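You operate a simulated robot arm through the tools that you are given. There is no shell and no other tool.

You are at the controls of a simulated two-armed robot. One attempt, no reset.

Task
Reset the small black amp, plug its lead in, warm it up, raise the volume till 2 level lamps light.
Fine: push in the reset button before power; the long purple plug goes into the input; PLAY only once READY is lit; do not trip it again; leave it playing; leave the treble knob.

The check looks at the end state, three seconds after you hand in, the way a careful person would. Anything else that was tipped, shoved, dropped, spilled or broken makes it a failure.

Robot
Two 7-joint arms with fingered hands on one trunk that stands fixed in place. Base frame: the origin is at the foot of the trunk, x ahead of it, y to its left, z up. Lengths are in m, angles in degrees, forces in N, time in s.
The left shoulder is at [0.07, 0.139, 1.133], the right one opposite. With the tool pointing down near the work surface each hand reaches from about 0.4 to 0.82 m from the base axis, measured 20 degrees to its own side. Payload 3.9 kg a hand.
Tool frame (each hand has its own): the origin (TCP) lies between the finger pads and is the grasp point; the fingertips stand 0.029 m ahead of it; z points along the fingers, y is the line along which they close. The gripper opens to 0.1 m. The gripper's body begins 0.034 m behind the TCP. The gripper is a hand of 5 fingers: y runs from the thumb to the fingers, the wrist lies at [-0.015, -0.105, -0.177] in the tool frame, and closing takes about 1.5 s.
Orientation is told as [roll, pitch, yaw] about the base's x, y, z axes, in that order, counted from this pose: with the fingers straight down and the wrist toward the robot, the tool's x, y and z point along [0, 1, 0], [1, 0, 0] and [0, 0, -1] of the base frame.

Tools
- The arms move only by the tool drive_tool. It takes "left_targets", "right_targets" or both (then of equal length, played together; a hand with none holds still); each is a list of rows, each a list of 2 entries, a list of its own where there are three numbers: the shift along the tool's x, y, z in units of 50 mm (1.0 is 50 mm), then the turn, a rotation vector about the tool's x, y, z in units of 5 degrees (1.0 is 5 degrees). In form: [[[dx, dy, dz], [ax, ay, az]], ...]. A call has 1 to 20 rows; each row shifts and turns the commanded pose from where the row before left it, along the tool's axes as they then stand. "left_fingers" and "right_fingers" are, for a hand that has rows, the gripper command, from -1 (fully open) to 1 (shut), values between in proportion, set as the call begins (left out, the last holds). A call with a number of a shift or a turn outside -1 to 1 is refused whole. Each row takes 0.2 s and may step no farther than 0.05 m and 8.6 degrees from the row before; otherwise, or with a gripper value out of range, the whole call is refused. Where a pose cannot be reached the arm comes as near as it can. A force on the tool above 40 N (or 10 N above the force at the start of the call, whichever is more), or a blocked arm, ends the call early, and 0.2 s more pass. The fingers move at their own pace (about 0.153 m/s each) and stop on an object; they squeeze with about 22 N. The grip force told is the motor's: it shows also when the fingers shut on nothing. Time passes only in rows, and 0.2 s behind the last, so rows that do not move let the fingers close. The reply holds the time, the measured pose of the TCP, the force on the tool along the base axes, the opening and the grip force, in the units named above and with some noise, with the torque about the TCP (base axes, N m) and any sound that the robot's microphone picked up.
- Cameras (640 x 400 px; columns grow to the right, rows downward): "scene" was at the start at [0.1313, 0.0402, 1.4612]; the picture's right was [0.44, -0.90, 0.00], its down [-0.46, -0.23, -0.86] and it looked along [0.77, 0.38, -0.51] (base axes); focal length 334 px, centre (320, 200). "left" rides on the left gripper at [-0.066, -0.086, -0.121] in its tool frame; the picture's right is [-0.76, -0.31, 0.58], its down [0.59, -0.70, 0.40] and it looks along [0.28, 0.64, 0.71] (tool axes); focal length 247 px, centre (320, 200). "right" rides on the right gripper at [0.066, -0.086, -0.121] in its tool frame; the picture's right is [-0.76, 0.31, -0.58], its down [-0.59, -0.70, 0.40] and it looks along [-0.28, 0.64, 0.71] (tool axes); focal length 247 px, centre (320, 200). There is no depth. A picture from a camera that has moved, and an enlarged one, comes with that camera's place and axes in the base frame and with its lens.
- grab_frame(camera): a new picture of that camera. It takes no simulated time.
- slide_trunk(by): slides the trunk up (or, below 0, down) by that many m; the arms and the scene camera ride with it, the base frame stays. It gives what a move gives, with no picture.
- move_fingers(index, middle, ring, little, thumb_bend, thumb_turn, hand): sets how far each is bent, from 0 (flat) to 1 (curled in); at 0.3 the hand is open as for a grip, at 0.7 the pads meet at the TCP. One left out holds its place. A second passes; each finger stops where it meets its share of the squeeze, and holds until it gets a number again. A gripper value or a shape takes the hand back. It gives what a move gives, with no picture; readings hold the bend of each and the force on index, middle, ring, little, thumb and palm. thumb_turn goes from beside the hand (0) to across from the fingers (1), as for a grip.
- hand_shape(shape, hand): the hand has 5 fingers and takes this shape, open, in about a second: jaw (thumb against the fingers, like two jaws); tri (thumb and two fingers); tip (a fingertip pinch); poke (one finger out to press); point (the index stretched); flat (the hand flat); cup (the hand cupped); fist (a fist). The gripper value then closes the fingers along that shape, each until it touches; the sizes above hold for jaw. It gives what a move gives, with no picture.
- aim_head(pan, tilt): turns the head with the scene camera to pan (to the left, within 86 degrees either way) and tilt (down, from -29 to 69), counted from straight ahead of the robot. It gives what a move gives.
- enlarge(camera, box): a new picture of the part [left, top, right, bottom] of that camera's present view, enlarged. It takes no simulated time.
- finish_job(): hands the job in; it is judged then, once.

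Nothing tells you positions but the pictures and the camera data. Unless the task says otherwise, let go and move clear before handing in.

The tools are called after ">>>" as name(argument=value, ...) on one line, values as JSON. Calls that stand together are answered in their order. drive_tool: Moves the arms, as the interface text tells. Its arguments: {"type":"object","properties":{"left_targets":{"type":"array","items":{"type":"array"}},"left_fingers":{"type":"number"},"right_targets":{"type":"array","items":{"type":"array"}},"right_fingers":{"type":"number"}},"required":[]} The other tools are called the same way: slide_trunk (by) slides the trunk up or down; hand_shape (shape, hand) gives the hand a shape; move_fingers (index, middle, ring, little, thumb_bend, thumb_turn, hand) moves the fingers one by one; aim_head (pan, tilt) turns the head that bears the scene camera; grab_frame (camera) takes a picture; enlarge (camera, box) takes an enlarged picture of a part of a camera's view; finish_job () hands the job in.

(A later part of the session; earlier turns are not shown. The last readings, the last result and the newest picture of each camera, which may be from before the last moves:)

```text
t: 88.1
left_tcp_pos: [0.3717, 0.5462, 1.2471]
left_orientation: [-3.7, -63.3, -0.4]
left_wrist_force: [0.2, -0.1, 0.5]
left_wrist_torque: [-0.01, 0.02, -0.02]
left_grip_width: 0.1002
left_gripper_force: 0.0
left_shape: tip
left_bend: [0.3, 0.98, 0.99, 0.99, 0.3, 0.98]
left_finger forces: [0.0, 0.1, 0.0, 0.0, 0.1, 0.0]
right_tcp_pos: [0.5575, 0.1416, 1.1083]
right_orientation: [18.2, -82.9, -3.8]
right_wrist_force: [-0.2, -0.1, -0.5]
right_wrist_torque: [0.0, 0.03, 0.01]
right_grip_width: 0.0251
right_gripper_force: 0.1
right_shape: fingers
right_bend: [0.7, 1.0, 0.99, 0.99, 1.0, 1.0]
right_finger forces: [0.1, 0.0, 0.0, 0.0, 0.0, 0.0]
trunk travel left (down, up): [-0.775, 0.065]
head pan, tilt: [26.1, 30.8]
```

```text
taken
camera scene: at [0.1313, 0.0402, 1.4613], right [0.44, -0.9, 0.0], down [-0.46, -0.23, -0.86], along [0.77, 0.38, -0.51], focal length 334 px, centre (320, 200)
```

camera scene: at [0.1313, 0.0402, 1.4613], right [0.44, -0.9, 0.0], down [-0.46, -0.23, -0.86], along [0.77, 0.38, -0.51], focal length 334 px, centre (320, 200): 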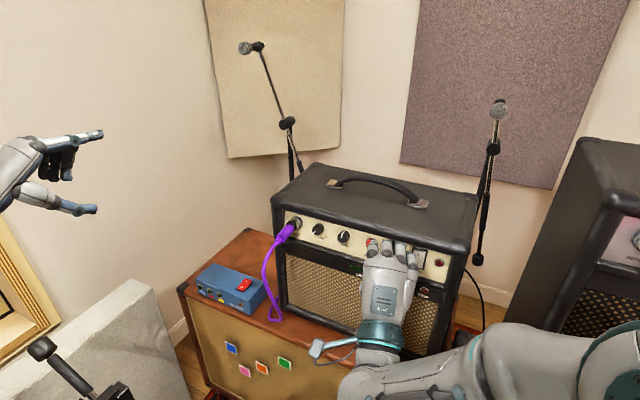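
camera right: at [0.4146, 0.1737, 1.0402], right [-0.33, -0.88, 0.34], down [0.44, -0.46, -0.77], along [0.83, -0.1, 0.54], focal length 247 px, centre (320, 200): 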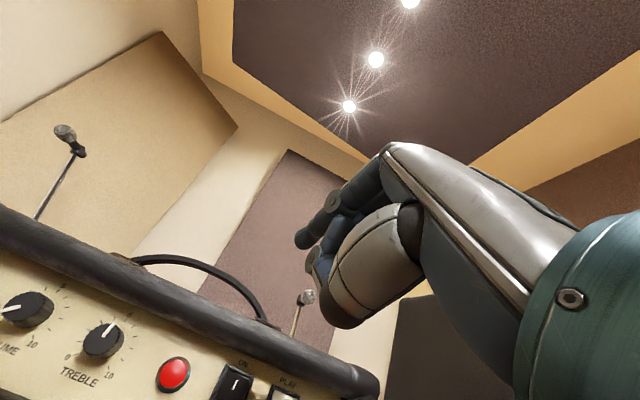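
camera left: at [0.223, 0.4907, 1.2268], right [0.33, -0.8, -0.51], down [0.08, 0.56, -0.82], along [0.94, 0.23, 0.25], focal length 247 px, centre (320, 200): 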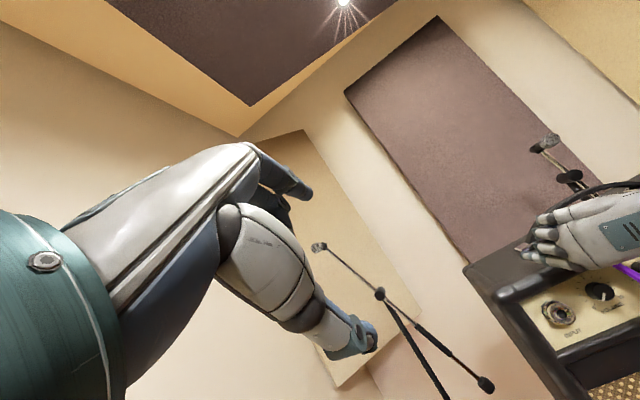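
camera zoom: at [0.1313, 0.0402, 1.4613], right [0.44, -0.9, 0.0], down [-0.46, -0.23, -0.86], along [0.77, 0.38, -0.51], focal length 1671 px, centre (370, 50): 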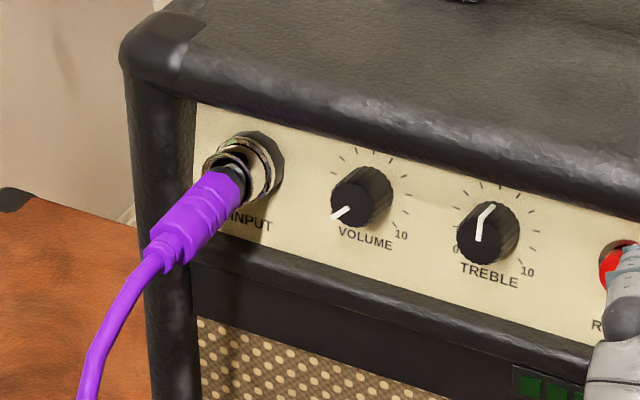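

The labels are now legible: "ON" above POWER and "PLAY" above STANDBY, so pressing the top half is ON or PLAY. The plug sits in the jack. I'll bring the index in front of the upper half of the POWER rocker.

>>> drive_tool(right_targets=[[[0, 0, 0], [0, -1, 0]], [[0, 0, 0], [0, -1, 0]], [[-0.085, -0.405, 0.5], [0, 0, 0]], [[-0.085, -0.405, 0.5], [0, 0, 0]], [[-0.085, -0.405, 0.5], [0, 0, 0]], [[-0.085, -0.405, 0.4], [0, 0, 0]], [[0, 0, 0], [0, 0, 0]]])

>>> grab_frame(camera="right")

>>> enlarge(camera="scene", box=[340, 215, 460, 305])

```text
t: 89.7
left_tcp_pos: [0.3732, 0.5465, 1.2475]
left_orientation: [-3.6, -63.3, -0.4]
left_wrist_force: [0.5, 0.7, -0.6]
left_wrist_torque: [0.01, -0.01, -0.01]
left_grip_width: 0.0998
left_gripper_force: 0.0
left_shape: tip
left_bend: [0.3, 0.98, 0.99, 0.99, 0.3, 0.98]
left_finger forces: [0.0, 0.0, 0.0, 0.1, 0.1, 0.0]
right_tcp_pos: [0.6409, 0.1363, 1.0169]
right_orientation: [5.9, -83.0, -1.2]
right_wrist_force: [-0.2, -0.7, 0.2]
right_wrist_torque: [0.0, 0.0, -0.01]
right_grip_width: 0.0251
right_gripper_force: 0.0
right_shape: fingers
right_bend: [0.7, 1.0, 0.99, 0.99, 1.0, 1.0]
right_finger forces: [0.0, 0.0, 0.0, 0.0, 0.0, 0.0]
trunk travel left (down, up): [-0.775, 0.065]
head pan, tilt: [26.1, 30.8]
```

```text
taken
camera right: at [0.5065, 0.1903, 0.947], right [-0.47, -0.8, 0.36], down [0.36, -0.55, -0.75], along [0.81, -0.22, 0.55], focal length 247 px, centre (320, 200)
```

right: 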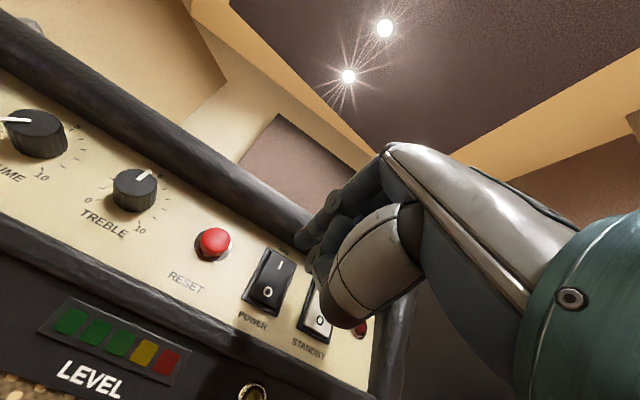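

```text
4.44 times, centred on (400, 260) of scene
camera zoom: at [0.1303, 0.0405, 1.4614], right [0.44, -0.9, 0.0], down [-0.46, -0.23, -0.86], along [0.77, 0.38, -0.51], focal length 1486 px, centre (-36, -67)
```

zoom: 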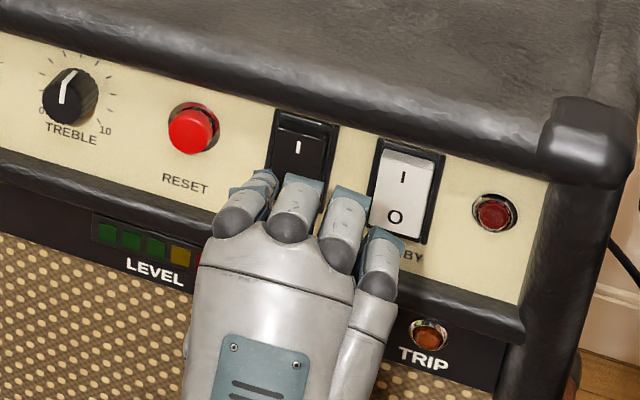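

The index tip is about 35 mm from the rocker's "I" half and about 6 mm too far left. I'll correct and advance to contact.

>>> drive_tool(right_targets=[[[-0.12, -0.02, 0.3], [0, 0, 0]], [[0, 0, 0.25], [0, 0, 0]], [[0, 0, 0.1], [0, 0, 0]], [[0, 0, 0.06], [0, 0, 0]]])

>>> enlarge(camera="right", box=[200, 170, 400, 350])

>>> enlarge(camera="scene", box=[340, 215, 460, 305])

```text
t: 90.7
left_tcp_pos: [0.3739, 0.5469, 1.2466]
left_orientation: [-3.8, -63.3, -0.3]
left_wrist_force: [-0.1, 0.2, -0.1]
left_wrist_torque: [0.02, 0.02, 0.01]
left_grip_width: 0.1
left_gripper_force: 0.1
left_shape: tip
left_bend: [0.3, 0.98, 0.99, 0.99, 0.3, 0.98]
left_finger forces: [0.0, 0.0, 0.0, 0.0, 0.1, 0.1]
right_tcp_pos: [0.6768, 0.1322, 1.0099]
right_orientation: [6.4, -83.0, -1.7]
right_wrist_force: [-0.1, -0.4, -0.5]
right_wrist_torque: [-0.01, 0.0, 0.01]
right_grip_width: 0.0251
right_gripper_force: 0.0
right_shape: fingers
right_bend: [0.7, 1.0, 0.99, 0.99, 1.0, 1.0]
right_finger forces: [0.0, 0.0, 0.0, 0.0, 0.1, 0.1]
trunk travel left (down, up): [-0.775, 0.065]
head pan, tilt: [26.1, 30.8]
```

```text
2.22 times, centred on (300, 260) of right
camera zoom: at [0.5421, 0.1859, 0.9407], right [-0.47, -0.8, 0.36], down [0.36, -0.55, -0.75], along [0.81, -0.23, 0.55], focal length 549 px, centre (364, 67)
```

zoom: 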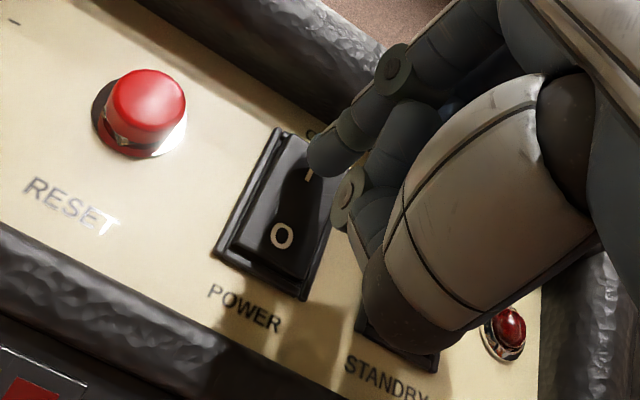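

```text
4.44 times, centred on (400, 260) of scene
camera zoom: at [0.1314, 0.0403, 1.4613], right [0.44, -0.9, 0.0], down [-0.46, -0.23, -0.86], along [0.77, 0.38, -0.51], focal length 1486 px, centre (-36, -67)
```

zoom: 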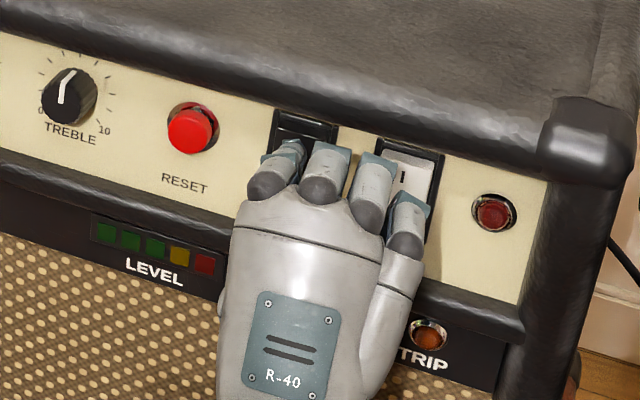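

The fingertip is just over the "I" of POWER with no contact yet. Before pressing, I'll compare the reset button with its earlier pressed look to make sure it has stayed in.

>>> enlarge(camera="scene", box=[350, 220, 450, 300])

>>> enlarge(camera="scene", box=[355, 225, 395, 255])

```text
5.00 times, centred on (400, 260) of scene
camera zoom: at [0.1314, 0.0403, 1.4613], right [0.44, -0.9, 0.0], down [-0.46, -0.23, -0.86], along [0.77, 0.38, -0.51], focal length 1671 px, centre (-80, -100)
```

zoom: 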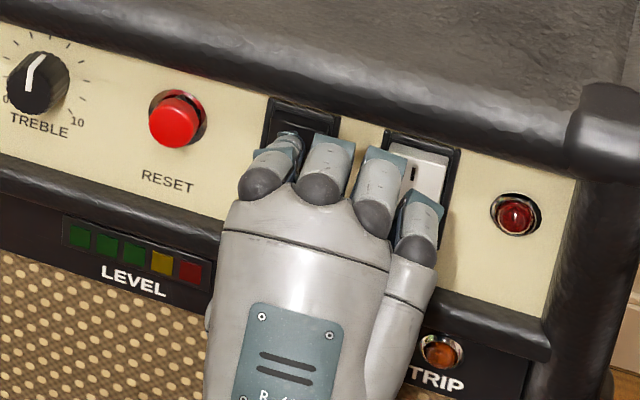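

```text
13.33 times, centred on (375, 240) of scene
camera zoom: at [0.1314, 0.0403, 1.4613], right [0.44, -0.9, 0.0], down [-0.46, -0.23, -0.86], along [0.77, 0.38, -0.51], focal length 4457 px, centre (-413, -333)
```

zoom: 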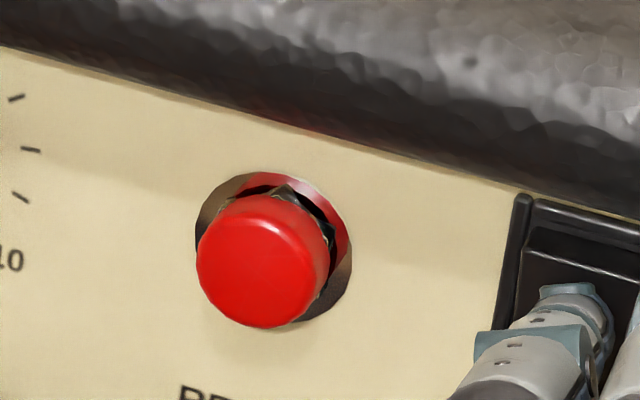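

The reset button is still in its pressed-in position. Now I'll press POWER at the top, in small steps.

>>> drive_tool(right_targets=[[[0, 0, 0.06], [0, 0, 0]], [[0, 0, 0.06], [0, 0, 0]], [[0, 0, 0.06], [0, 0, 0]]])

>>> enlarge(camera="right", box=[200, 170, 400, 350])

```text
t: 91.5
left_tcp_pos: [0.3715, 0.5466, 1.2479]
left_orientation: [-3.7, -63.3, -0.4]
left_wrist_force: [0.1, 0.0, 0.5]
left_wrist_torque: [0.02, -0.01, 0.02]
left_grip_width: 0.0998
left_gripper_force: 0.1
left_shape: tip
left_bend: [0.3, 0.98, 0.99, 0.99, 0.3, 0.98]
left_finger forces: [0.0, 0.0, 0.0, 0.1, 0.0, 0.0]
right_tcp_pos: [0.6835, 0.1332, 1.0086]
right_orientation: [6.9, -83.2, -2.1]
right_wrist_force: [-7.1, -1.3, 3.2]
right_wrist_torque: [0.02, -0.08, 0.04]
right_grip_width: 0.0249
right_gripper_force: 3.7
right_shape: fingers
right_bend: [0.7, 1.0, 0.99, 0.99, 1.0, 1.0]
right_finger forces: [8.0, 0.0, 0.0, 0.0, 0.0, 0.0]
trunk travel left (down, up): [-0.775, 0.065]
head pan, tilt: [26.1, 30.8]
```

```text
2.22 times, centred on (300, 260) of right
camera zoom: at [0.5489, 0.1865, 0.9405], right [-0.47, -0.8, 0.36], down [0.36, -0.55, -0.75], along [0.81, -0.22, 0.55], focal length 549 px, centre (364, 67)
```

zoom: 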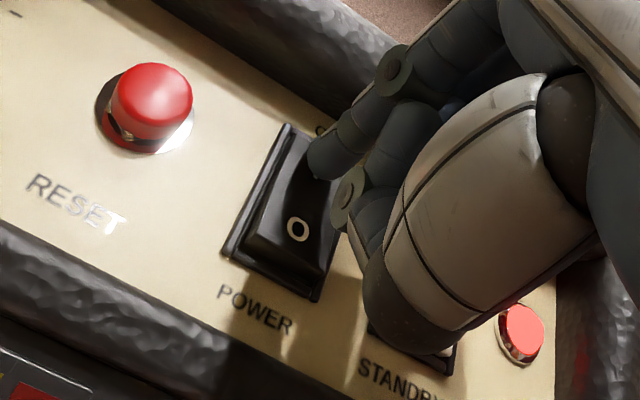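

POWER has flipped ON, and the pilot lamp beside STANDBY is now lit. I'll back the finger off and watch READY and TRIP while it warms up.

>>> drive_tool(right_targets=[[[0, 0.02, -0.3], [0, 0, 0]], [[0, 0, -0.5], [0, 0, 0]], [[-0.3, 0, -0.2], [0, 0, 0]], [[-0.4, 0, 0], [0, 0, 0]], [[-0.3, 0, 0], [0, 0, 0]]])

>>> enlarge(camera="scene", box=[340, 215, 460, 305])

>>> grab_frame(camera="right")

```text
t: 92.7
left_tcp_pos: [0.3727, 0.5466, 1.2478]
left_orientation: [-3.7, -63.4, -0.5]
left_wrist_force: [-0.1, -0.3, 0.0]
left_wrist_torque: [-0.01, 0.0, 0.0]
left_grip_width: 0.0999
left_gripper_force: 0.1
left_shape: tip
left_bend: [0.3, 0.98, 0.99, 0.99, 0.3, 0.98]
left_finger forces: [0.1, 0.0, 0.0, 0.0, 0.0, 0.1]
right_tcp_pos: [0.6391, 0.0777, 1.0143]
right_orientation: [6.6, -83.0, -1.9]
right_wrist_force: [-0.2, 0.3, -0.9]
right_wrist_torque: [-0.03, -0.02, -0.01]
right_grip_width: 0.0249
right_gripper_force: 0.2
right_shape: fingers
right_bend: [0.7, 1.0, 0.99, 0.99, 1.0, 1.0]
right_finger forces: [0.0, 0.1, 0.0, 0.0, 0.0, 0.0]
trunk travel left (down, up): [-0.775, 0.065]
head pan, tilt: [26.1, 30.8]
```

```text
4.44 times, centred on (400, 260) of scene
camera zoom: at [0.1313, 0.04, 1.4613], right [0.44, -0.9, 0.0], down [-0.46, -0.23, -0.86], along [0.77, 0.38, -0.51], focal length 1486 px, centre (-36, -67)
```

zoom: 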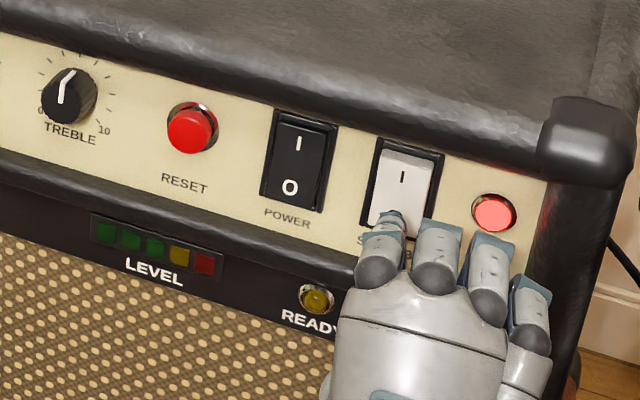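

```text
taken
camera right: at [0.5051, 0.1321, 0.946], right [-0.47, -0.8, 0.36], down [0.36, -0.55, -0.75], along [0.81, -0.23, 0.55], focal length 247 px, centre (320, 200)
```

right: 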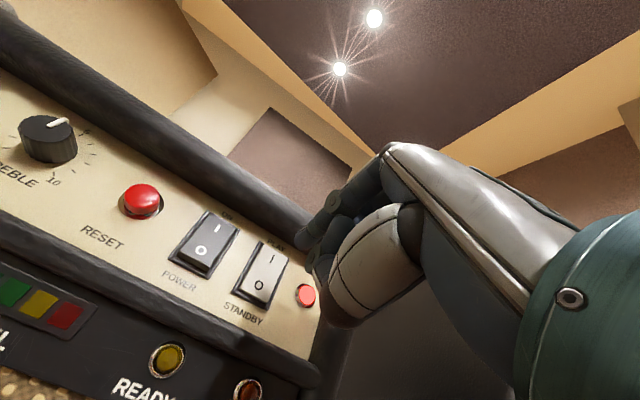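

Power is on, READY is still dark and TRIP is off. The finger is lined up with the PLAY half of STANDBY; I'll wait for READY without touching anything.

>>> drive_tool(right_targets=[[[0, 0, 0], [0, 0, 0]], [[0, 0, 0], [0, 0, 0]], [[0, 0, 0], [0, 0, 0]], [[0, 0, 0], [0, 0, 0]], [[0, 0, 0], [0, 0, 0]], [[0, 0, 0], [0, 0, 0]], [[0, 0, 0], [0, 0, 0]], [[0, 0, 0], [0, 0, 0]], [[0, 0, 0], [0, 0, 0]], [[0, 0, 0], [0, 0, 0]], [[0, 0, 0], [0, 0, 0]], [[0, 0, 0], [0, 0, 0]], [[0, 0, 0], [0, 0, 0]], [[0, 0, 0], [0, 0, 0]], [[0, 0, 0], [0, 0, 0]]])

>>> grab_frame(camera="right")

>>> enlarge(camera="scene", box=[340, 215, 460, 305])

```text
t: 95.9
left_tcp_pos: [0.3728, 0.5463, 1.2466]
left_orientation: [-3.7, -63.3, -0.5]
left_wrist_force: [-0.7, 0.2, 0.1]
left_wrist_torque: [-0.01, 0.0, -0.02]
left_grip_width: 0.0998
left_gripper_force: 0.0
left_shape: tip
left_bend: [0.3, 0.98, 0.99, 0.99, 0.3, 0.98]
left_finger forces: [0.0, 0.0, 0.0, 0.0, 0.0, 0.0]
right_tcp_pos: [0.6403, 0.0776, 1.0153]
right_orientation: [6.5, -83.0, -1.8]
right_wrist_force: [1.2, 0.7, 0.0]
right_wrist_torque: [-0.01, 0.0, -0.01]
right_grip_width: 0.0248
right_gripper_force: 0.0
right_shape: fingers
right_bend: [0.7, 1.0, 0.99, 0.99, 1.0, 1.0]
right_finger forces: [0.0, 0.0, 0.1, 0.1, 0.1, 0.0]
trunk travel left (down, up): [-0.775, 0.065]
head pan, tilt: [26.1, 30.8]
```

```text
taken
camera right: at [0.5051, 0.1324, 0.9458], right [-0.47, -0.8, 0.36], down [0.36, -0.55, -0.75], along [0.81, -0.23, 0.55], focal length 247 px, centre (320, 200)
```

right: 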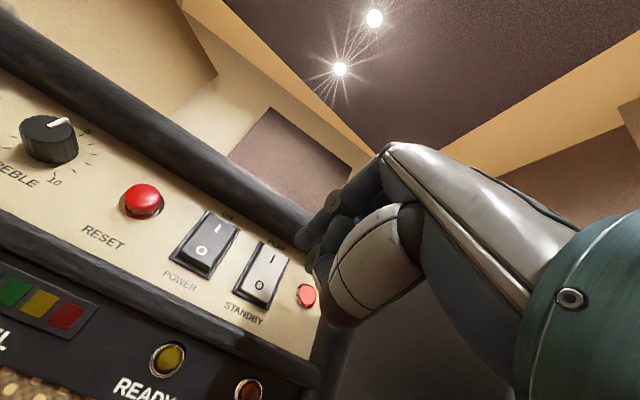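

```text
4.44 times, centred on (400, 260) of scene
camera zoom: at [0.1313, 0.0402, 1.4613], right [0.44, -0.9, 0.0], down [-0.46, -0.23, -0.86], along [0.77, 0.38, -0.51], focal length 1486 px, centre (-36, -67)
```

zoom: 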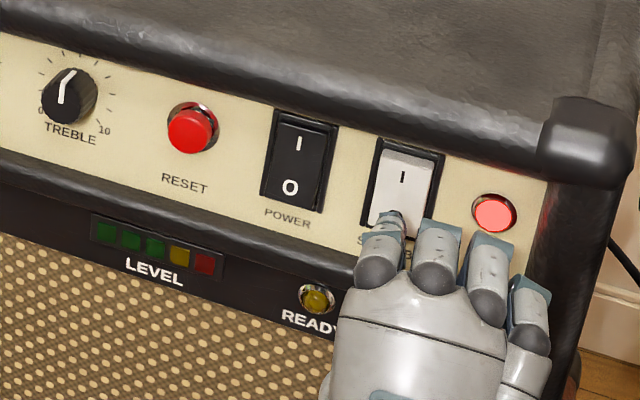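

READY is still dark. While it warms up, I'll bring the left hand to a safe spot in front of the VOLUME knob to find out which hand can turn it.

>>> drive_tool(left_targets=[[[-0.506, -0.228, 0.6], [0, 0, 0]], [[-0.506, -0.228, 0.6], [0, 0, 0]], [[-0.506, -0.228, 0.6], [0, 0, 0]], [[-0.506, -0.228, 0.6], [0, 0, 0]], [[-0.506, -0.228, 0.6], [0, 0, 0]], [[-0.506, -0.228, 0.6], [0, 0, 0]], [[-0.506, -0.228, 0.6], [0, 0, 0]], [[0, 0, 0], [0, 0, 0]]])

>>> grab_frame(camera="scene")

>>> grab_frame(camera="left")

>>> grab_frame(camera="right")

```text
t: 97.7
left_tcp_pos: [0.5123, 0.3587, 1.0868]
left_orientation: [-3.2, -63.4, -1.3]
left_wrist_force: [-0.7, -0.2, -0.2]
left_wrist_torque: [-0.01, 0.04, 0.01]
left_grip_width: 0.0997
left_gripper_force: 0.1
left_shape: tip
left_bend: [0.3, 0.98, 0.99, 0.99, 0.3, 0.98]
left_finger forces: [0.0, 0.0, 0.0, 0.0, 0.0, 0.0]
left hand out of reach, approached as far as the arm can: row 7
right_tcp_pos: [0.6396, 0.0792, 1.0148]
right_orientation: [6.6, -82.9, -1.8]
right_wrist_force: [0.6, -0.3, -0.1]
right_wrist_torque: [0.0, 0.01, 0.0]
right_grip_width: 0.0249
right_gripper_force: 0.0
right_shape: fingers
right_bend: [0.7, 1.0, 0.99, 0.99, 1.0, 1.0]
right_finger forces: [0.1, 0.1, 0.0, 0.0, 0.0, 0.1]
trunk travel left (down, up): [-0.775, 0.065]
head pan, tilt: [26.1, 30.8]
```

```text
taken
camera scene: at [0.1307, 0.0405, 1.4614], right [0.44, -0.9, 0.0], down [-0.46, -0.23, -0.86], along [0.77, 0.38, -0.51], focal length 334 px, centre (320, 200)
```

scene: 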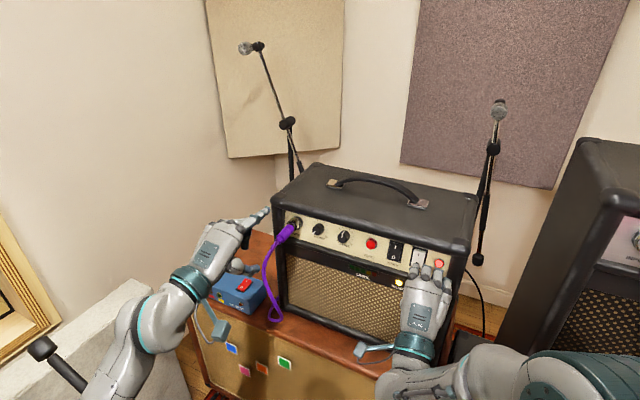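

```text
taken
camera left: at [0.3617, 0.3041, 1.0657], right [0.32, -0.8, -0.51], down [0.08, 0.56, -0.82], along [0.94, 0.22, 0.25], focal length 247 px, centre (320, 200)
```

left: 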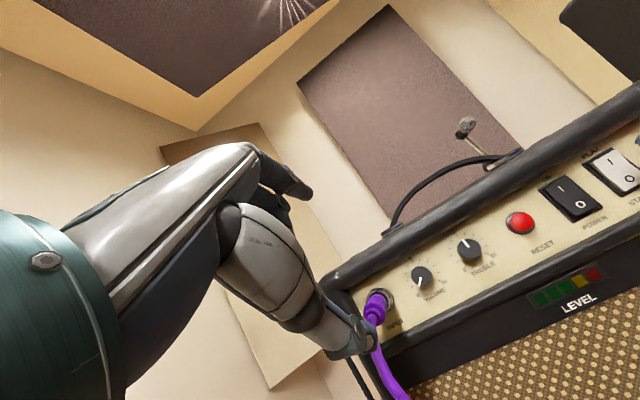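

```text
taken
camera right: at [0.5047, 0.1326, 0.946], right [-0.47, -0.8, 0.36], down [0.36, -0.55, -0.75], along [0.81, -0.23, 0.55], focal length 247 px, centre (320, 200)
```

right: 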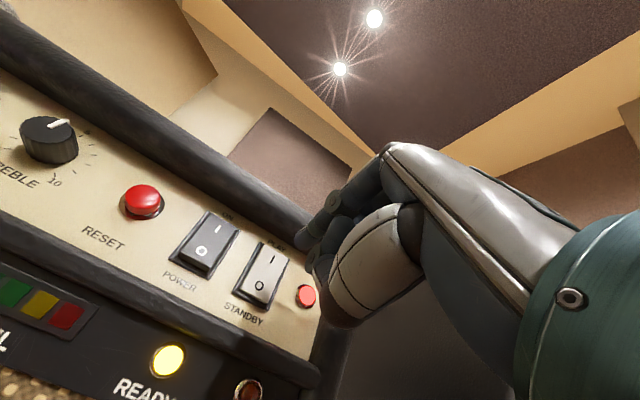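

READY is now lit and TRIP is dark. Now I'll press the PLAY half of STANDBY with the right index.

>>> drive_tool(right_targets=[[[0.05, 0, 0.3], [0, 0, 0]], [[0, 0, 0.25], [0, 0, 0]], [[0, 0, 0.1], [0, 0, 0]], [[0, 0, 0.06], [0, 0, 0]], [[0, 0, 0.06], [0, 0, 0]]])

>>> enlarge(camera="right", box=[160, 170, 400, 390])

>>> enlarge(camera="scene", box=[340, 215, 460, 305])

```text
t: 98.9
left_tcp_pos: [0.5124, 0.3581, 1.086]
left_orientation: [-3.3, -63.2, -1.2]
left_wrist_force: [-0.1, 0.1, 0.1]
left_wrist_torque: [0.0, -0.03, -0.02]
left_grip_width: 0.1
left_gripper_force: 0.0
left_shape: tip
left_bend: [0.3, 0.98, 0.99, 0.99, 0.3, 0.98]
left_finger forces: [0.0, 0.0, 0.1, 0.1, 0.0, 0.2]
right_tcp_pos: [0.6792, 0.085, 1.0094]
right_orientation: [6.4, -83.0, -1.6]
right_wrist_force: [0.1, 0.3, 0.0]
right_wrist_torque: [0.01, -0.01, -0.01]
right_grip_width: 0.0252
right_gripper_force: 0.1
right_shape: fingers
right_bend: [0.7, 1.0, 0.99, 0.99, 1.0, 1.0]
right_finger forces: [0.0, 0.0, 0.0, 0.0, 0.0, 0.1]
trunk travel left (down, up): [-0.775, 0.065]
head pan, tilt: [26.1, 30.8]
```

```text
1.82 times, centred on (280, 280) of right
camera zoom: at [0.5434, 0.1381, 0.9407], right [-0.47, -0.8, 0.36], down [0.36, -0.55, -0.75], along [0.81, -0.23, 0.55], focal length 449 px, centre (393, 54)
```

zoom: 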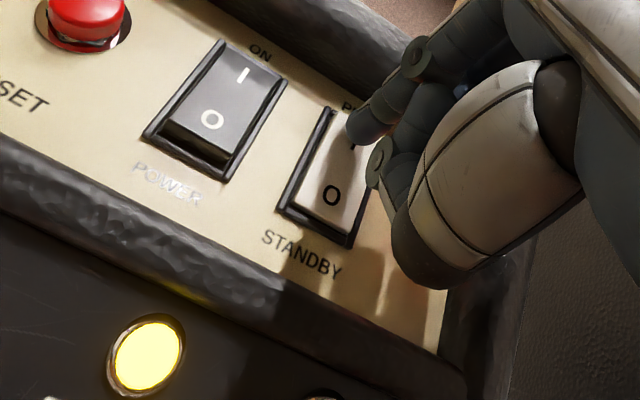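

```text
4.44 times, centred on (400, 260) of scene
camera zoom: at [0.1314, 0.0402, 1.4613], right [0.44, -0.9, 0.0], down [-0.46, -0.23, -0.86], along [0.77, 0.38, -0.51], focal length 1486 px, centre (-36, -67)
```

zoom: 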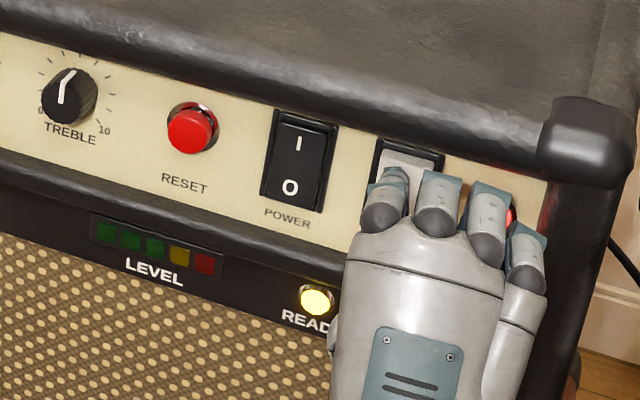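

The fingertip is over the "I" of STANDBY, not yet touching. I'll press it in.

>>> drive_tool(right_targets=[[[0, 0, 0.06], [0, 0, 0]], [[0, 0, 0.06], [0, 0, 0]]])

>>> enlarge(camera="right", box=[160, 170, 400, 390])

```text
t: 99.5
left_tcp_pos: [0.5111, 0.3599, 1.0871]
left_orientation: [-3.3, -63.4, -1.2]
left_wrist_force: [0.0, -0.1, 0.2]
left_wrist_torque: [0.01, -0.02, 0.01]
left_grip_width: 0.0999
left_gripper_force: 0.1
left_shape: tip
left_bend: [0.3, 0.98, 0.99, 0.99, 0.3, 0.98]
left_finger forces: [0.0, 0.1, 0.1, 0.0, 0.0, 0.0]
right_tcp_pos: [0.683, 0.0851, 1.0099]
right_orientation: [6.5, -83.1, -1.8]
right_wrist_force: [-0.6, -0.2, -0.8]
right_wrist_torque: [-0.01, 0.0, 0.0]
right_grip_width: 0.0246
right_gripper_force: 0.4
right_shape: fingers
right_bend: [0.7, 1.0, 0.99, 0.99, 1.0, 1.0]
right_finger forces: [0.2, 0.0, 0.0, 0.0, 0.0, 0.0]
trunk travel left (down, up): [-0.775, 0.065]
head pan, tilt: [26.1, 30.8]
```

```text
1.82 times, centred on (280, 280) of right
camera zoom: at [0.5486, 0.1388, 0.9406], right [-0.47, -0.8, 0.36], down [0.36, -0.55, -0.75], along [0.81, -0.23, 0.55], focal length 449 px, centre (393, 54)
```

zoom: 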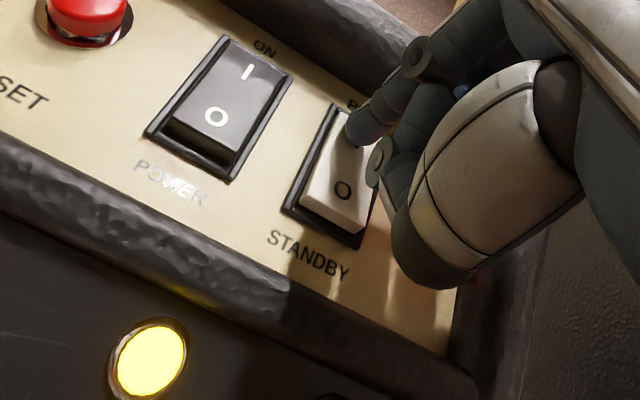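

The rocker has tipped to PLAY (the O half now stands proud). I'll give it a small extra push so it's fully over, then back off.

>>> drive_tool(right_targets=[[[0, 0, 0.05], [0, 0, 0]], [[0, 0, 0], [0, 0, 0]]])

>>> drive_tool(right_targets=[[[0, 0.02, -0.3], [0, 0, 0]], [[0, 0, -0.6], [0, 0, 0]], [[-0.3, -0.3, -0.5], [0, 0, 0]], [[-0.3, -0.3, -0.3], [0, 0, 0]]])

>>> enlarge(camera="scene", box=[340, 205, 460, 305])

>>> grab_frame(camera="right")

>>> enlarge(camera="left", box=[340, 80, 640, 400])

```text
t: 100.1
left_tcp_pos: [0.5102, 0.3587, 1.0878]
left_orientation: [-3.3, -63.5, -1.2]
left_wrist_force: [0.2, -0.2, -0.2]
left_wrist_torque: [0.0, -0.02, -0.03]
left_grip_width: 0.0997
left_gripper_force: 0.0
left_shape: tip
left_bend: [0.3, 0.98, 0.99, 0.99, 0.3, 0.98]
left_finger forces: [0.0, 0.1, 0.0, 0.1, 0.0, 0.1]
right_tcp_pos: [0.6843, 0.085, 1.0109]
right_orientation: [6.8, -83.0, -2.1]
right_wrist_force: [-9.6, 0.5, 2.2]
right_wrist_torque: [0.02, -0.07, 0.1]
right_grip_width: 0.0243
right_gripper_force: 5.4
right_shape: fingers
right_bend: [0.7, 1.0, 0.99, 0.99, 1.0, 1.0]
right_finger forces: [10.6, 0.0, 0.1, 0.0, 0.0, 0.1]
trunk travel left (down, up): [-0.775, 0.065]
head pan, tilt: [26.1, 30.8]
```

```text
t: 101.1
left_tcp_pos: [0.5113, 0.3583, 1.0873]
left_orientation: [-3.3, -63.3, -1.2]
left_wrist_force: [0.5, 0.7, -0.2]
left_wrist_torque: [0.0, -0.01, 0.01]
left_grip_width: 0.1001
left_gripper_force: 0.0
left_shape: tip
left_bend: [0.3, 0.98, 0.99, 0.99, 0.3, 0.98]
left_finger forces: [0.1, 0.0, 0.0, 0.0, 0.0, 0.1]
right_tcp_pos: [0.6019, 0.0478, 0.9912]
right_orientation: [7.0, -83.0, -2.2]
right_wrist_force: [-0.5, 0.2, 0.1]
right_wrist_torque: [0.01, -0.04, -0.01]
right_grip_width: 0.0248
right_gripper_force: 0.0
right_shape: fingers
right_bend: [0.7, 1.0, 0.99, 0.99, 1.0, 1.0]
right_finger forces: [0.0, 0.0, 0.0, 0.0, 0.1, 0.0]
trunk travel left (down, up): [-0.775, 0.065]
head pan, tilt: [26.1, 30.8]
```

```text
4.00 times, centred on (400, 255) of scene
camera zoom: at [0.1308, 0.0401, 1.4614], right [0.44, -0.9, 0.0], down [-0.46, -0.23, -0.86], along [0.77, 0.38, -0.51], focal length 1337 px, centre (0, -20)
```

zoom: 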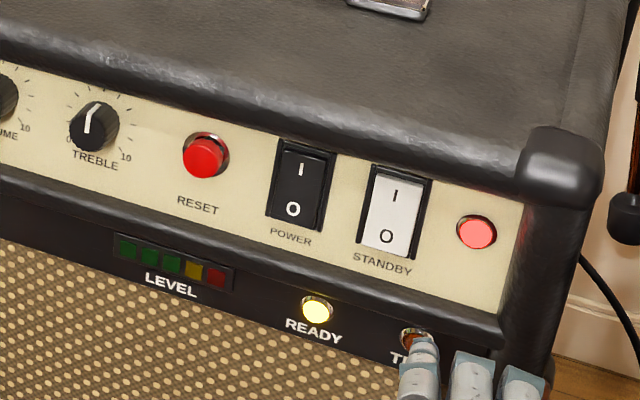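

```text
taken
camera right: at [0.4667, 0.1018, 0.9223], right [-0.47, -0.8, 0.36], down [0.36, -0.55, -0.75], along [0.81, -0.23, 0.55], focal length 247 px, centre (320, 200)
```

right: 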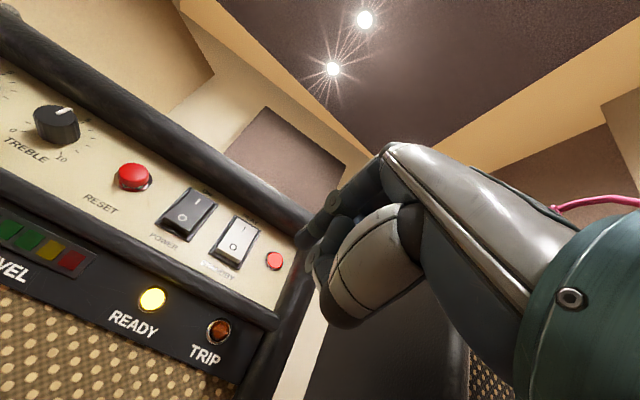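

```text
1.25 times, centred on (490, 240) of left
camera zoom: at [0.3616, 0.3041, 1.0661], right [0.32, -0.8, -0.51], down [0.08, 0.56, -0.82], along [0.94, 0.22, 0.25], focal length 309 px, centre (108, 150)
```

zoom: 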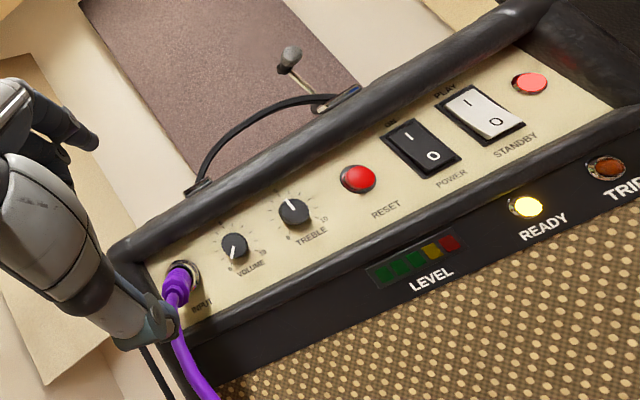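

The amp is on, READY lit, switched to PLAY, and TRIP is dark; the level lamps are unlit at zero volume. Next is the VOLUME knob, so I'll test whether the left hand can roll clockwise here, since that is the turn it would need.

>>> drive_tool(left_targets=[[[0, 0, 0], [0, 0, 1]], [[0, 0, 0], [0, 0, 1]], [[0, 0, 0], [0, 0, 1]], [[0, 0, 0], [0, 0, 1]]])

>>> grab_frame(camera="scene")

```text
t: 102.1
left_tcp_pos: [0.5134, 0.3595, 1.0869]
left_orientation: [32.0, -58.0, -40.8]
left_wrist_force: [0.0, 0.2, -0.1]
left_wrist_torque: [-0.02, 0.03, -0.02]
left_grip_width: 0.0996
left_gripper_force: 0.0
left_shape: tip
left_bend: [0.3, 0.98, 0.99, 0.99, 0.3, 0.98]
left_finger forces: [0.0, 0.0, 0.0, 0.0, 0.1, 0.0]
right_tcp_pos: [0.6008, 0.048, 0.9918]
right_orientation: [6.7, -83.1, -1.8]
right_wrist_force: [-0.1, -0.4, 0.3]
right_wrist_torque: [0.01, 0.01, 0.02]
right_grip_width: 0.0249
right_gripper_force: 0.0
right_shape: fingers
right_bend: [0.7, 1.0, 0.99, 0.99, 1.0, 1.0]
right_finger forces: [0.1, 0.0, 0.0, 0.1, 0.0, 0.1]
trunk travel left (down, up): [-0.775, 0.065]
head pan, tilt: [26.1, 30.8]
```

```text
taken
camera scene: at [0.1314, 0.0404, 1.4613], right [0.44, -0.9, 0.0], down [-0.46, -0.23, -0.86], along [0.77, 0.38, -0.51], focal length 334 px, centre (320, 200)
```

scene: 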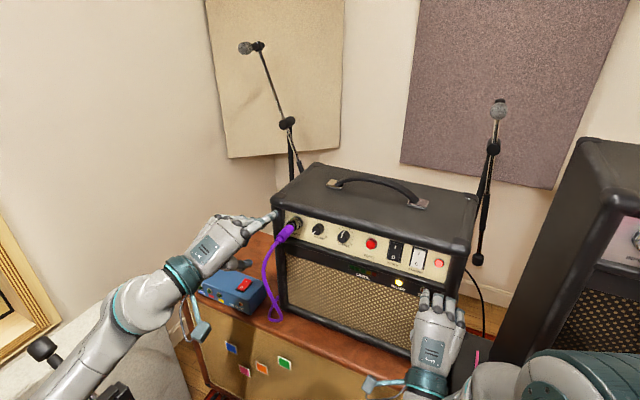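

The left hand rolls clockwise freely. I'll continue a bit to see how much range it has.

>>> drive_tool(left_targets=[[[0, 0, 0], [0, 0, 1]], [[0, 0, 0], [0, 0, 1]], [[0, 0, 0], [0, 0, 1]], [[0, 0, 0], [0, 0, 1]], [[0, 0, 0], [0, 0, 1]], [[0, 0, 0], [0, 0, 1]], [[0, 0, 0], [0, 0, 1]], [[0, 0, 0], [0, 0, 1]]])

>>> grab_frame(camera="scene")

>>> grab_frame(camera="left")

```text
t: 103.9
left_tcp_pos: [0.5148, 0.359, 1.0881]
left_orientation: [59.5, -28.1, -79.0]
left_wrist_force: [-0.1, -0.7, 0.1]
left_wrist_torque: [0.03, 0.02, 0.01]
left_grip_width: 0.0999
left_gripper_force: 0.1
left_shape: tip
left_bend: [0.3, 0.98, 0.99, 0.99, 0.3, 0.98]
left_finger forces: [0.1, 0.0, 0.0, 0.0, 0.0, 0.0]
right_tcp_pos: [0.6014, 0.0469, 0.9909]
right_orientation: [6.6, -83.0, -1.8]
right_wrist_force: [0.6, 1.1, -0.5]
right_wrist_torque: [-0.01, 0.0, 0.0]
right_grip_width: 0.0248
right_gripper_force: 0.0
right_shape: fingers
right_bend: [0.7, 1.0, 0.99, 0.99, 1.0, 1.0]
right_finger forces: [0.0, 0.0, 0.0, 0.1, 0.0, 0.0]
trunk travel left (down, up): [-0.775, 0.065]
head pan, tilt: [26.1, 30.8]
```

```text
taken
camera scene: at [0.1314, 0.0402, 1.4613], right [0.44, -0.9, 0.0], down [-0.46, -0.23, -0.86], along [0.77, 0.38, -0.51], focal length 334 px, centre (320, 200)
```

scene: 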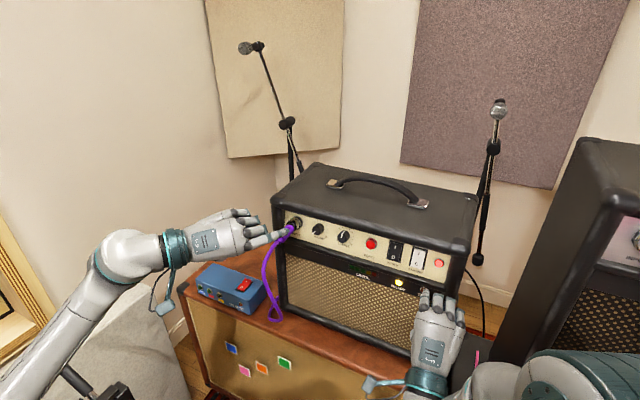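

```text
taken
camera left: at [0.364, 0.4096, 1.051], right [0.14, -0.15, -0.98], down [0.49, 0.87, -0.06], along [0.86, -0.47, 0.2], focal length 247 px, centre (320, 200)
```

left: 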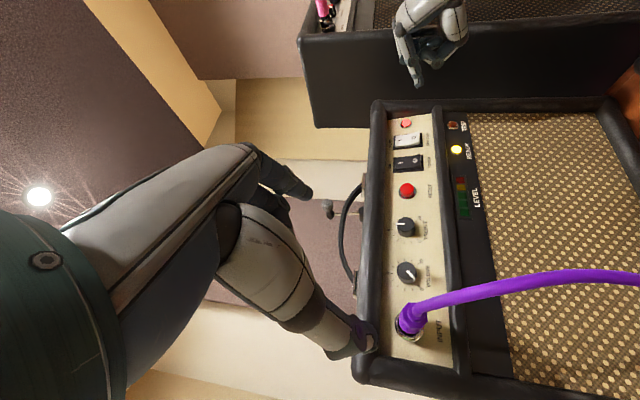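

The left hand rolled 60° with no trouble, so it has the clockwise range to turn the knob, and its folded fingers end up above, clear of the plug. Now I'll measure the VOLUME knob precisely from both cameras.

>>> enlarge(camera="scene", box=[300, 215, 350, 250])

>>> enlarge(camera="left", box=[360, 200, 480, 370])

```text
11.43 times, centred on (325, 232) of scene
camera zoom: at [0.1314, 0.0402, 1.4613], right [0.44, -0.9, 0.0], down [-0.46, -0.23, -0.86], along [0.77, 0.38, -0.51], focal length 3820 px, centre (263, -171)
```

zoom: 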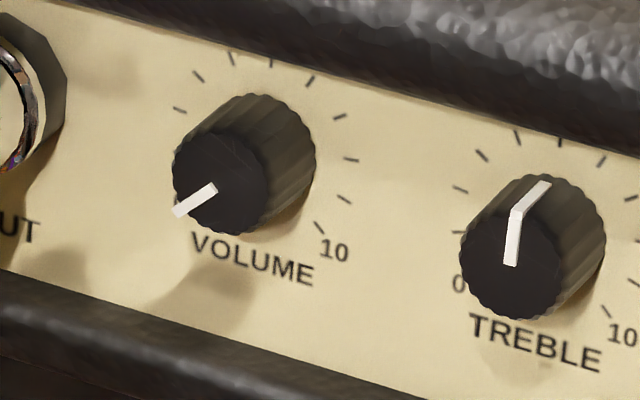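

```text
2.35 times, centred on (420, 285) of left
camera zoom: at [0.364, 0.4096, 1.051], right [0.14, -0.15, -0.98], down [0.49, 0.87, -0.06], along [0.86, -0.47, 0.2], focal length 581 px, centre (85, 0)
```

zoom: 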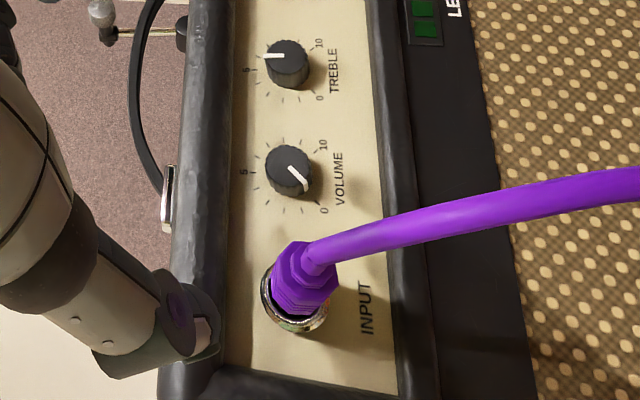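

The knob's front face is centred near [0.700, 0.328, 0.997], about 22 mm across and 20 mm deep. The left thumb would run into the plug when turning, so the right hand is better (thumb on the right, plenty of clockwise range). I'll park the left hand first.

>>> drive_tool(left_targets=[[[0, 0, -0.5], [0, 0, -1]], [[0, 0, -0.3], [0, 0, -1]], [[0, 0, 0], [0, 0, -1]], [[0, 0, 0], [0, 0, -1]], [[0, 0, 0], [0, 0, -1]], [[0, 0, 0], [0, 0, -1]], [[0, 0, 0], [0, 0, -1]], [[0, 0, 0], [0, 0, -1]], [[0, 0, 0], [0, 0, -1]], [[0, 0, 0], [0, 0, -1]], [[0, 0, 0], [0, 0, -1]], [[0.506, 0.228, -0.5], [0, 0, 0]], [[0.506, 0.228, -0.5], [0, 0, 0]], [[0.506, 0.228, -0.5], [0, 0, 0]], [[0.506, 0.228, -0.5], [0, 0, 0]], [[0.506, 0.228, -0.5], [0, 0, 0]], [[0.506, 0.228, -0.5], [0, 0, 0]]])

>>> hand_shape(hand="right", shape="tip")

>>> grab_frame(camera="scene")

```text
t: 107.5
left_tcp_pos: [0.3896, 0.5166, 1.2393]
left_orientation: [6.2, -63.3, -11.5]
left_wrist_force: [0.7, -0.4, -0.4]
left_wrist_torque: [-0.04, 0.05, 0.02]
left_grip_width: 0.1
left_gripper_force: 0.0
left_shape: tip
left_bend: [0.3, 0.98, 0.99, 0.99, 0.3, 0.98]
left_finger forces: [0.1, 0.0, 0.0, 0.1, 0.0, 0.0]
right_tcp_pos: [0.6017, 0.0485, 0.9907]
right_orientation: [6.3, -83.0, -1.6]
right_wrist_force: [0.0, -0.1, 0.2]
right_wrist_torque: [-0.01, -0.01, 0.04]
right_grip_width: 0.0248
right_gripper_force: 0.0
right_shape: fingers
right_bend: [0.7, 1.0, 0.99, 0.99, 1.0, 1.0]
right_finger forces: [0.1, 0.0, 0.1, 0.0, 0.0, 0.0]
trunk travel left (down, up): [-0.775, 0.065]
head pan, tilt: [26.1, 30.8]
```

```text
t: 108.4
left_tcp_pos: [0.389, 0.5159, 1.2396]
left_orientation: [6.2, -63.2, -11.6]
left_wrist_force: [-0.3, 0.2, -0.3]
left_wrist_torque: [0.02, -0.02, 0.02]
left_grip_width: 0.1
left_gripper_force: 0.1
left_shape: tip
left_bend: [0.3, 0.98, 0.99, 0.99, 0.3, 0.98]
left_finger forces: [0.0, 0.0, 0.0, 0.0, 0.1, 0.1]
right_tcp_pos: [0.6022, 0.0477, 0.9903]
right_orientation: [6.7, -82.9, -1.8]
right_wrist_force: [-0.8, 0.4, -1.0]
right_wrist_torque: [0.03, 0.0, 0.01]
right_grip_width: 0.1
right_gripper_force: 0.0
right_shape: tip
right_bend: [0.3, 0.98, 0.99, 0.99, 0.3, 0.98]
right_finger forces: [0.0, 0.1, 0.0, 0.1, 0.0, 0.0]
trunk travel left (down, up): [-0.775, 0.065]
head pan, tilt: [26.1, 30.8]
```

```text
taken
camera scene: at [0.1313, 0.0403, 1.4613], right [0.44, -0.9, 0.0], down [-0.46, -0.23, -0.86], along [0.77, 0.38, -0.51], focal length 334 px, centre (320, 200)
```

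scene: 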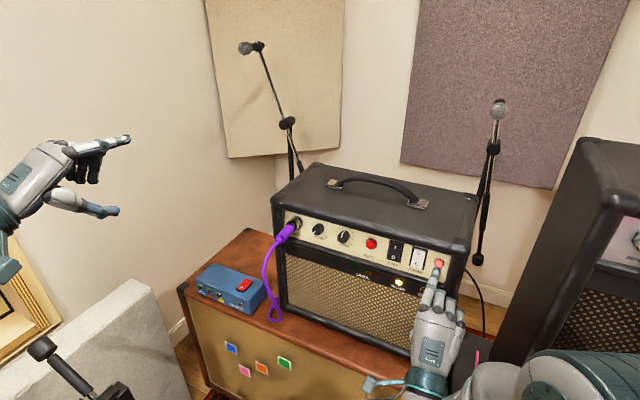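

The left hand is parked and the right hand has the pinch shape. I'll back it off, then carry it left toward the VOLUME knob while rolling it about 55°.

>>> drive_tool(right_targets=[[[0, 0.4, -0.6], [0, 0, 0]], [[0, 0.4, -0.4], [0, 0, 0]], [[0.4, 0, 0], [0, 0, -1]], [[0.398, 0.035, 0], [0, 0, -1]], [[0.394, 0.069, 0], [0, 0, -1]], [[0.386, 0.104, 0], [0, 0, -1]], [[0.376, 0.137, 0], [0, 0, -1]], [[0.363, 0.169, 0], [0, 0, -1]], [[0.346, 0.2, 0], [0, 0, -1]], [[0.328, 0.229, 0], [0, 0, -1]], [[0.306, 0.257, 0], [0, 0, -1]], [[0.283, 0.283, 0], [0, 0, -1]], [[0.257, 0.306, 0], [0, 0, -1]]], right_fingers=0.1)

>>> grab_frame(camera="scene")

>>> grab_frame(camera="right")

```text
t: 111.2
left_tcp_pos: [0.3906, 0.5168, 1.2392]
left_orientation: [6.2, -63.2, -11.5]
left_wrist_force: [-1.3, 0.8, 0.3]
left_wrist_torque: [-0.01, 0.04, 0.02]
left_grip_width: 0.1
left_gripper_force: 0.0
left_shape: tip
left_bend: [0.3, 0.98, 0.99, 0.99, 0.3, 0.98]
left_finger forces: [0.1, 0.1, 0.0, 0.0, 0.0, 0.0]
right_tcp_pos: [0.5446, 0.2582, 1.0378]
right_orientation: [-81.0, -35.7, 88.8]
right_wrist_force: [0.2, 0.8, 0.3]
right_wrist_torque: [0.02, -0.01, 0.0]
right_grip_width: 0.046
right_gripper_force: 0.0
right_shape: tip
right_bend: [0.46, 0.98, 0.99, 0.99, 0.39, 1.0]
right_finger forces: [0.0, 0.0, 0.1, 0.0, 0.0, 0.1]
trunk travel left (down, up): [-0.775, 0.065]
head pan, tilt: [26.1, 30.8]
```

```text
taken
camera scene: at [0.1313, 0.0407, 1.4613], right [0.44, -0.9, 0.0], down [-0.46, -0.23, -0.86], along [0.77, 0.38, -0.51], focal length 334 px, centre (320, 200)
```

scene: 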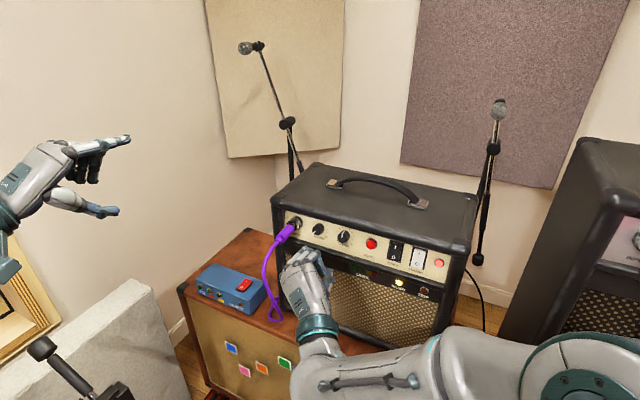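

```text
taken
camera right: at [0.4146, 0.2157, 0.9515], right [-0.46, -0.23, 0.86], down [0.47, -0.88, 0.01], along [0.76, 0.41, 0.51], focal length 247 px, centre (320, 200)
```

right: 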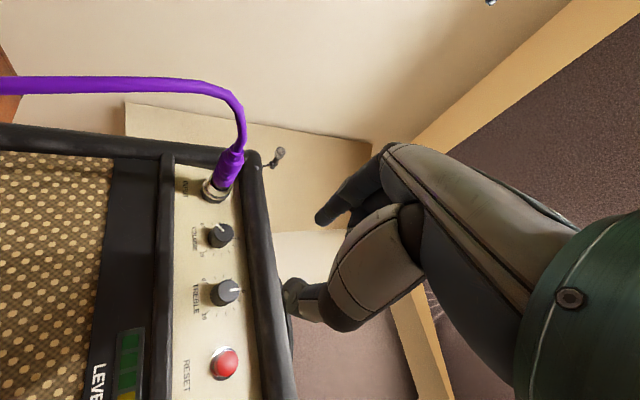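

The roll went smoothly. I'll move to about 4 cm in front of the VOLUME knob and check the alignment from both cameras.

>>> drive_tool(right_targets=[[[0.23, 0.185, 0.548], [0, 0, 0]], [[0.23, 0.185, 0.548], [0, 0, 0]], [[0.23, 0.185, 0.548], [0, 0, 0]], [[0.23, 0.185, 0.548], [0, 0, 0]], [[0, 0, 0], [0, 0, 0]]])

>>> grab_frame(camera="right")

>>> enlarge(camera="scene", box=[265, 195, 365, 270])

```text
t: 112.4
left_tcp_pos: [0.3894, 0.5162, 1.2405]
left_orientation: [6.3, -63.3, -11.6]
left_wrist_force: [0.3, 0.1, -0.4]
left_wrist_torque: [0.01, -0.02, 0.02]
left_grip_width: 0.1
left_gripper_force: 0.1
left_shape: tip
left_bend: [0.3, 0.98, 0.99, 0.99, 0.3, 0.98]
left_finger forces: [0.0, 0.0, 0.0, 0.0, 0.0, 0.0]
right_tcp_pos: [0.6404, 0.3281, 1.0111]
right_orientation: [-81.6, -35.4, 89.8]
right_wrist_force: [-0.6, 0.3, 1.1]
right_wrist_torque: [0.03, -0.01, 0.01]
right_grip_width: 0.0453
right_gripper_force: 0.0
right_shape: tip
right_bend: [0.46, 0.98, 0.99, 0.99, 0.39, 1.0]
right_finger forces: [0.0, 0.0, 0.1, 0.0, 0.0, 0.0]
trunk travel left (down, up): [-0.775, 0.065]
head pan, tilt: [26.1, 30.8]
```

```text
taken
camera right: at [0.5113, 0.2838, 0.9231], right [-0.46, -0.23, 0.86], down [0.48, -0.88, 0.02], along [0.75, 0.42, 0.51], focal length 247 px, centre (320, 200)
```

right: 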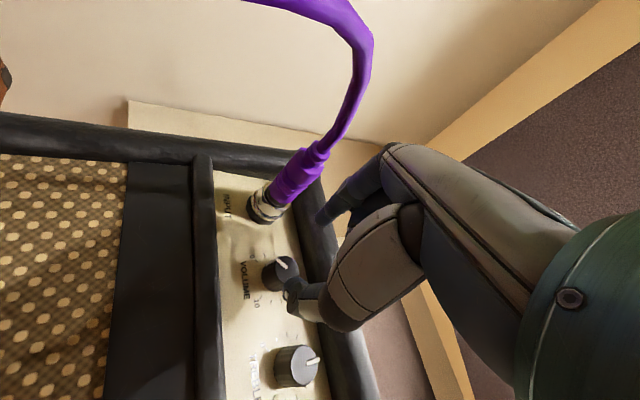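

```text
5.33 times, centred on (315, 232) of scene
camera zoom: at [0.1306, 0.0395, 1.4614], right [0.44, -0.9, 0.0], down [-0.46, -0.22, -0.86], along [0.77, 0.38, -0.51], focal length 1783 px, centre (347, 27)
```

zoom: 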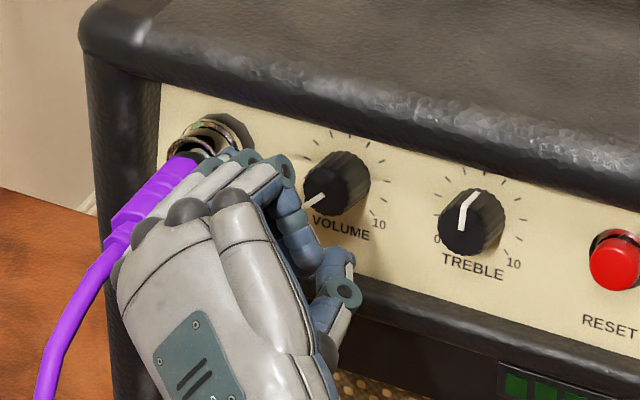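

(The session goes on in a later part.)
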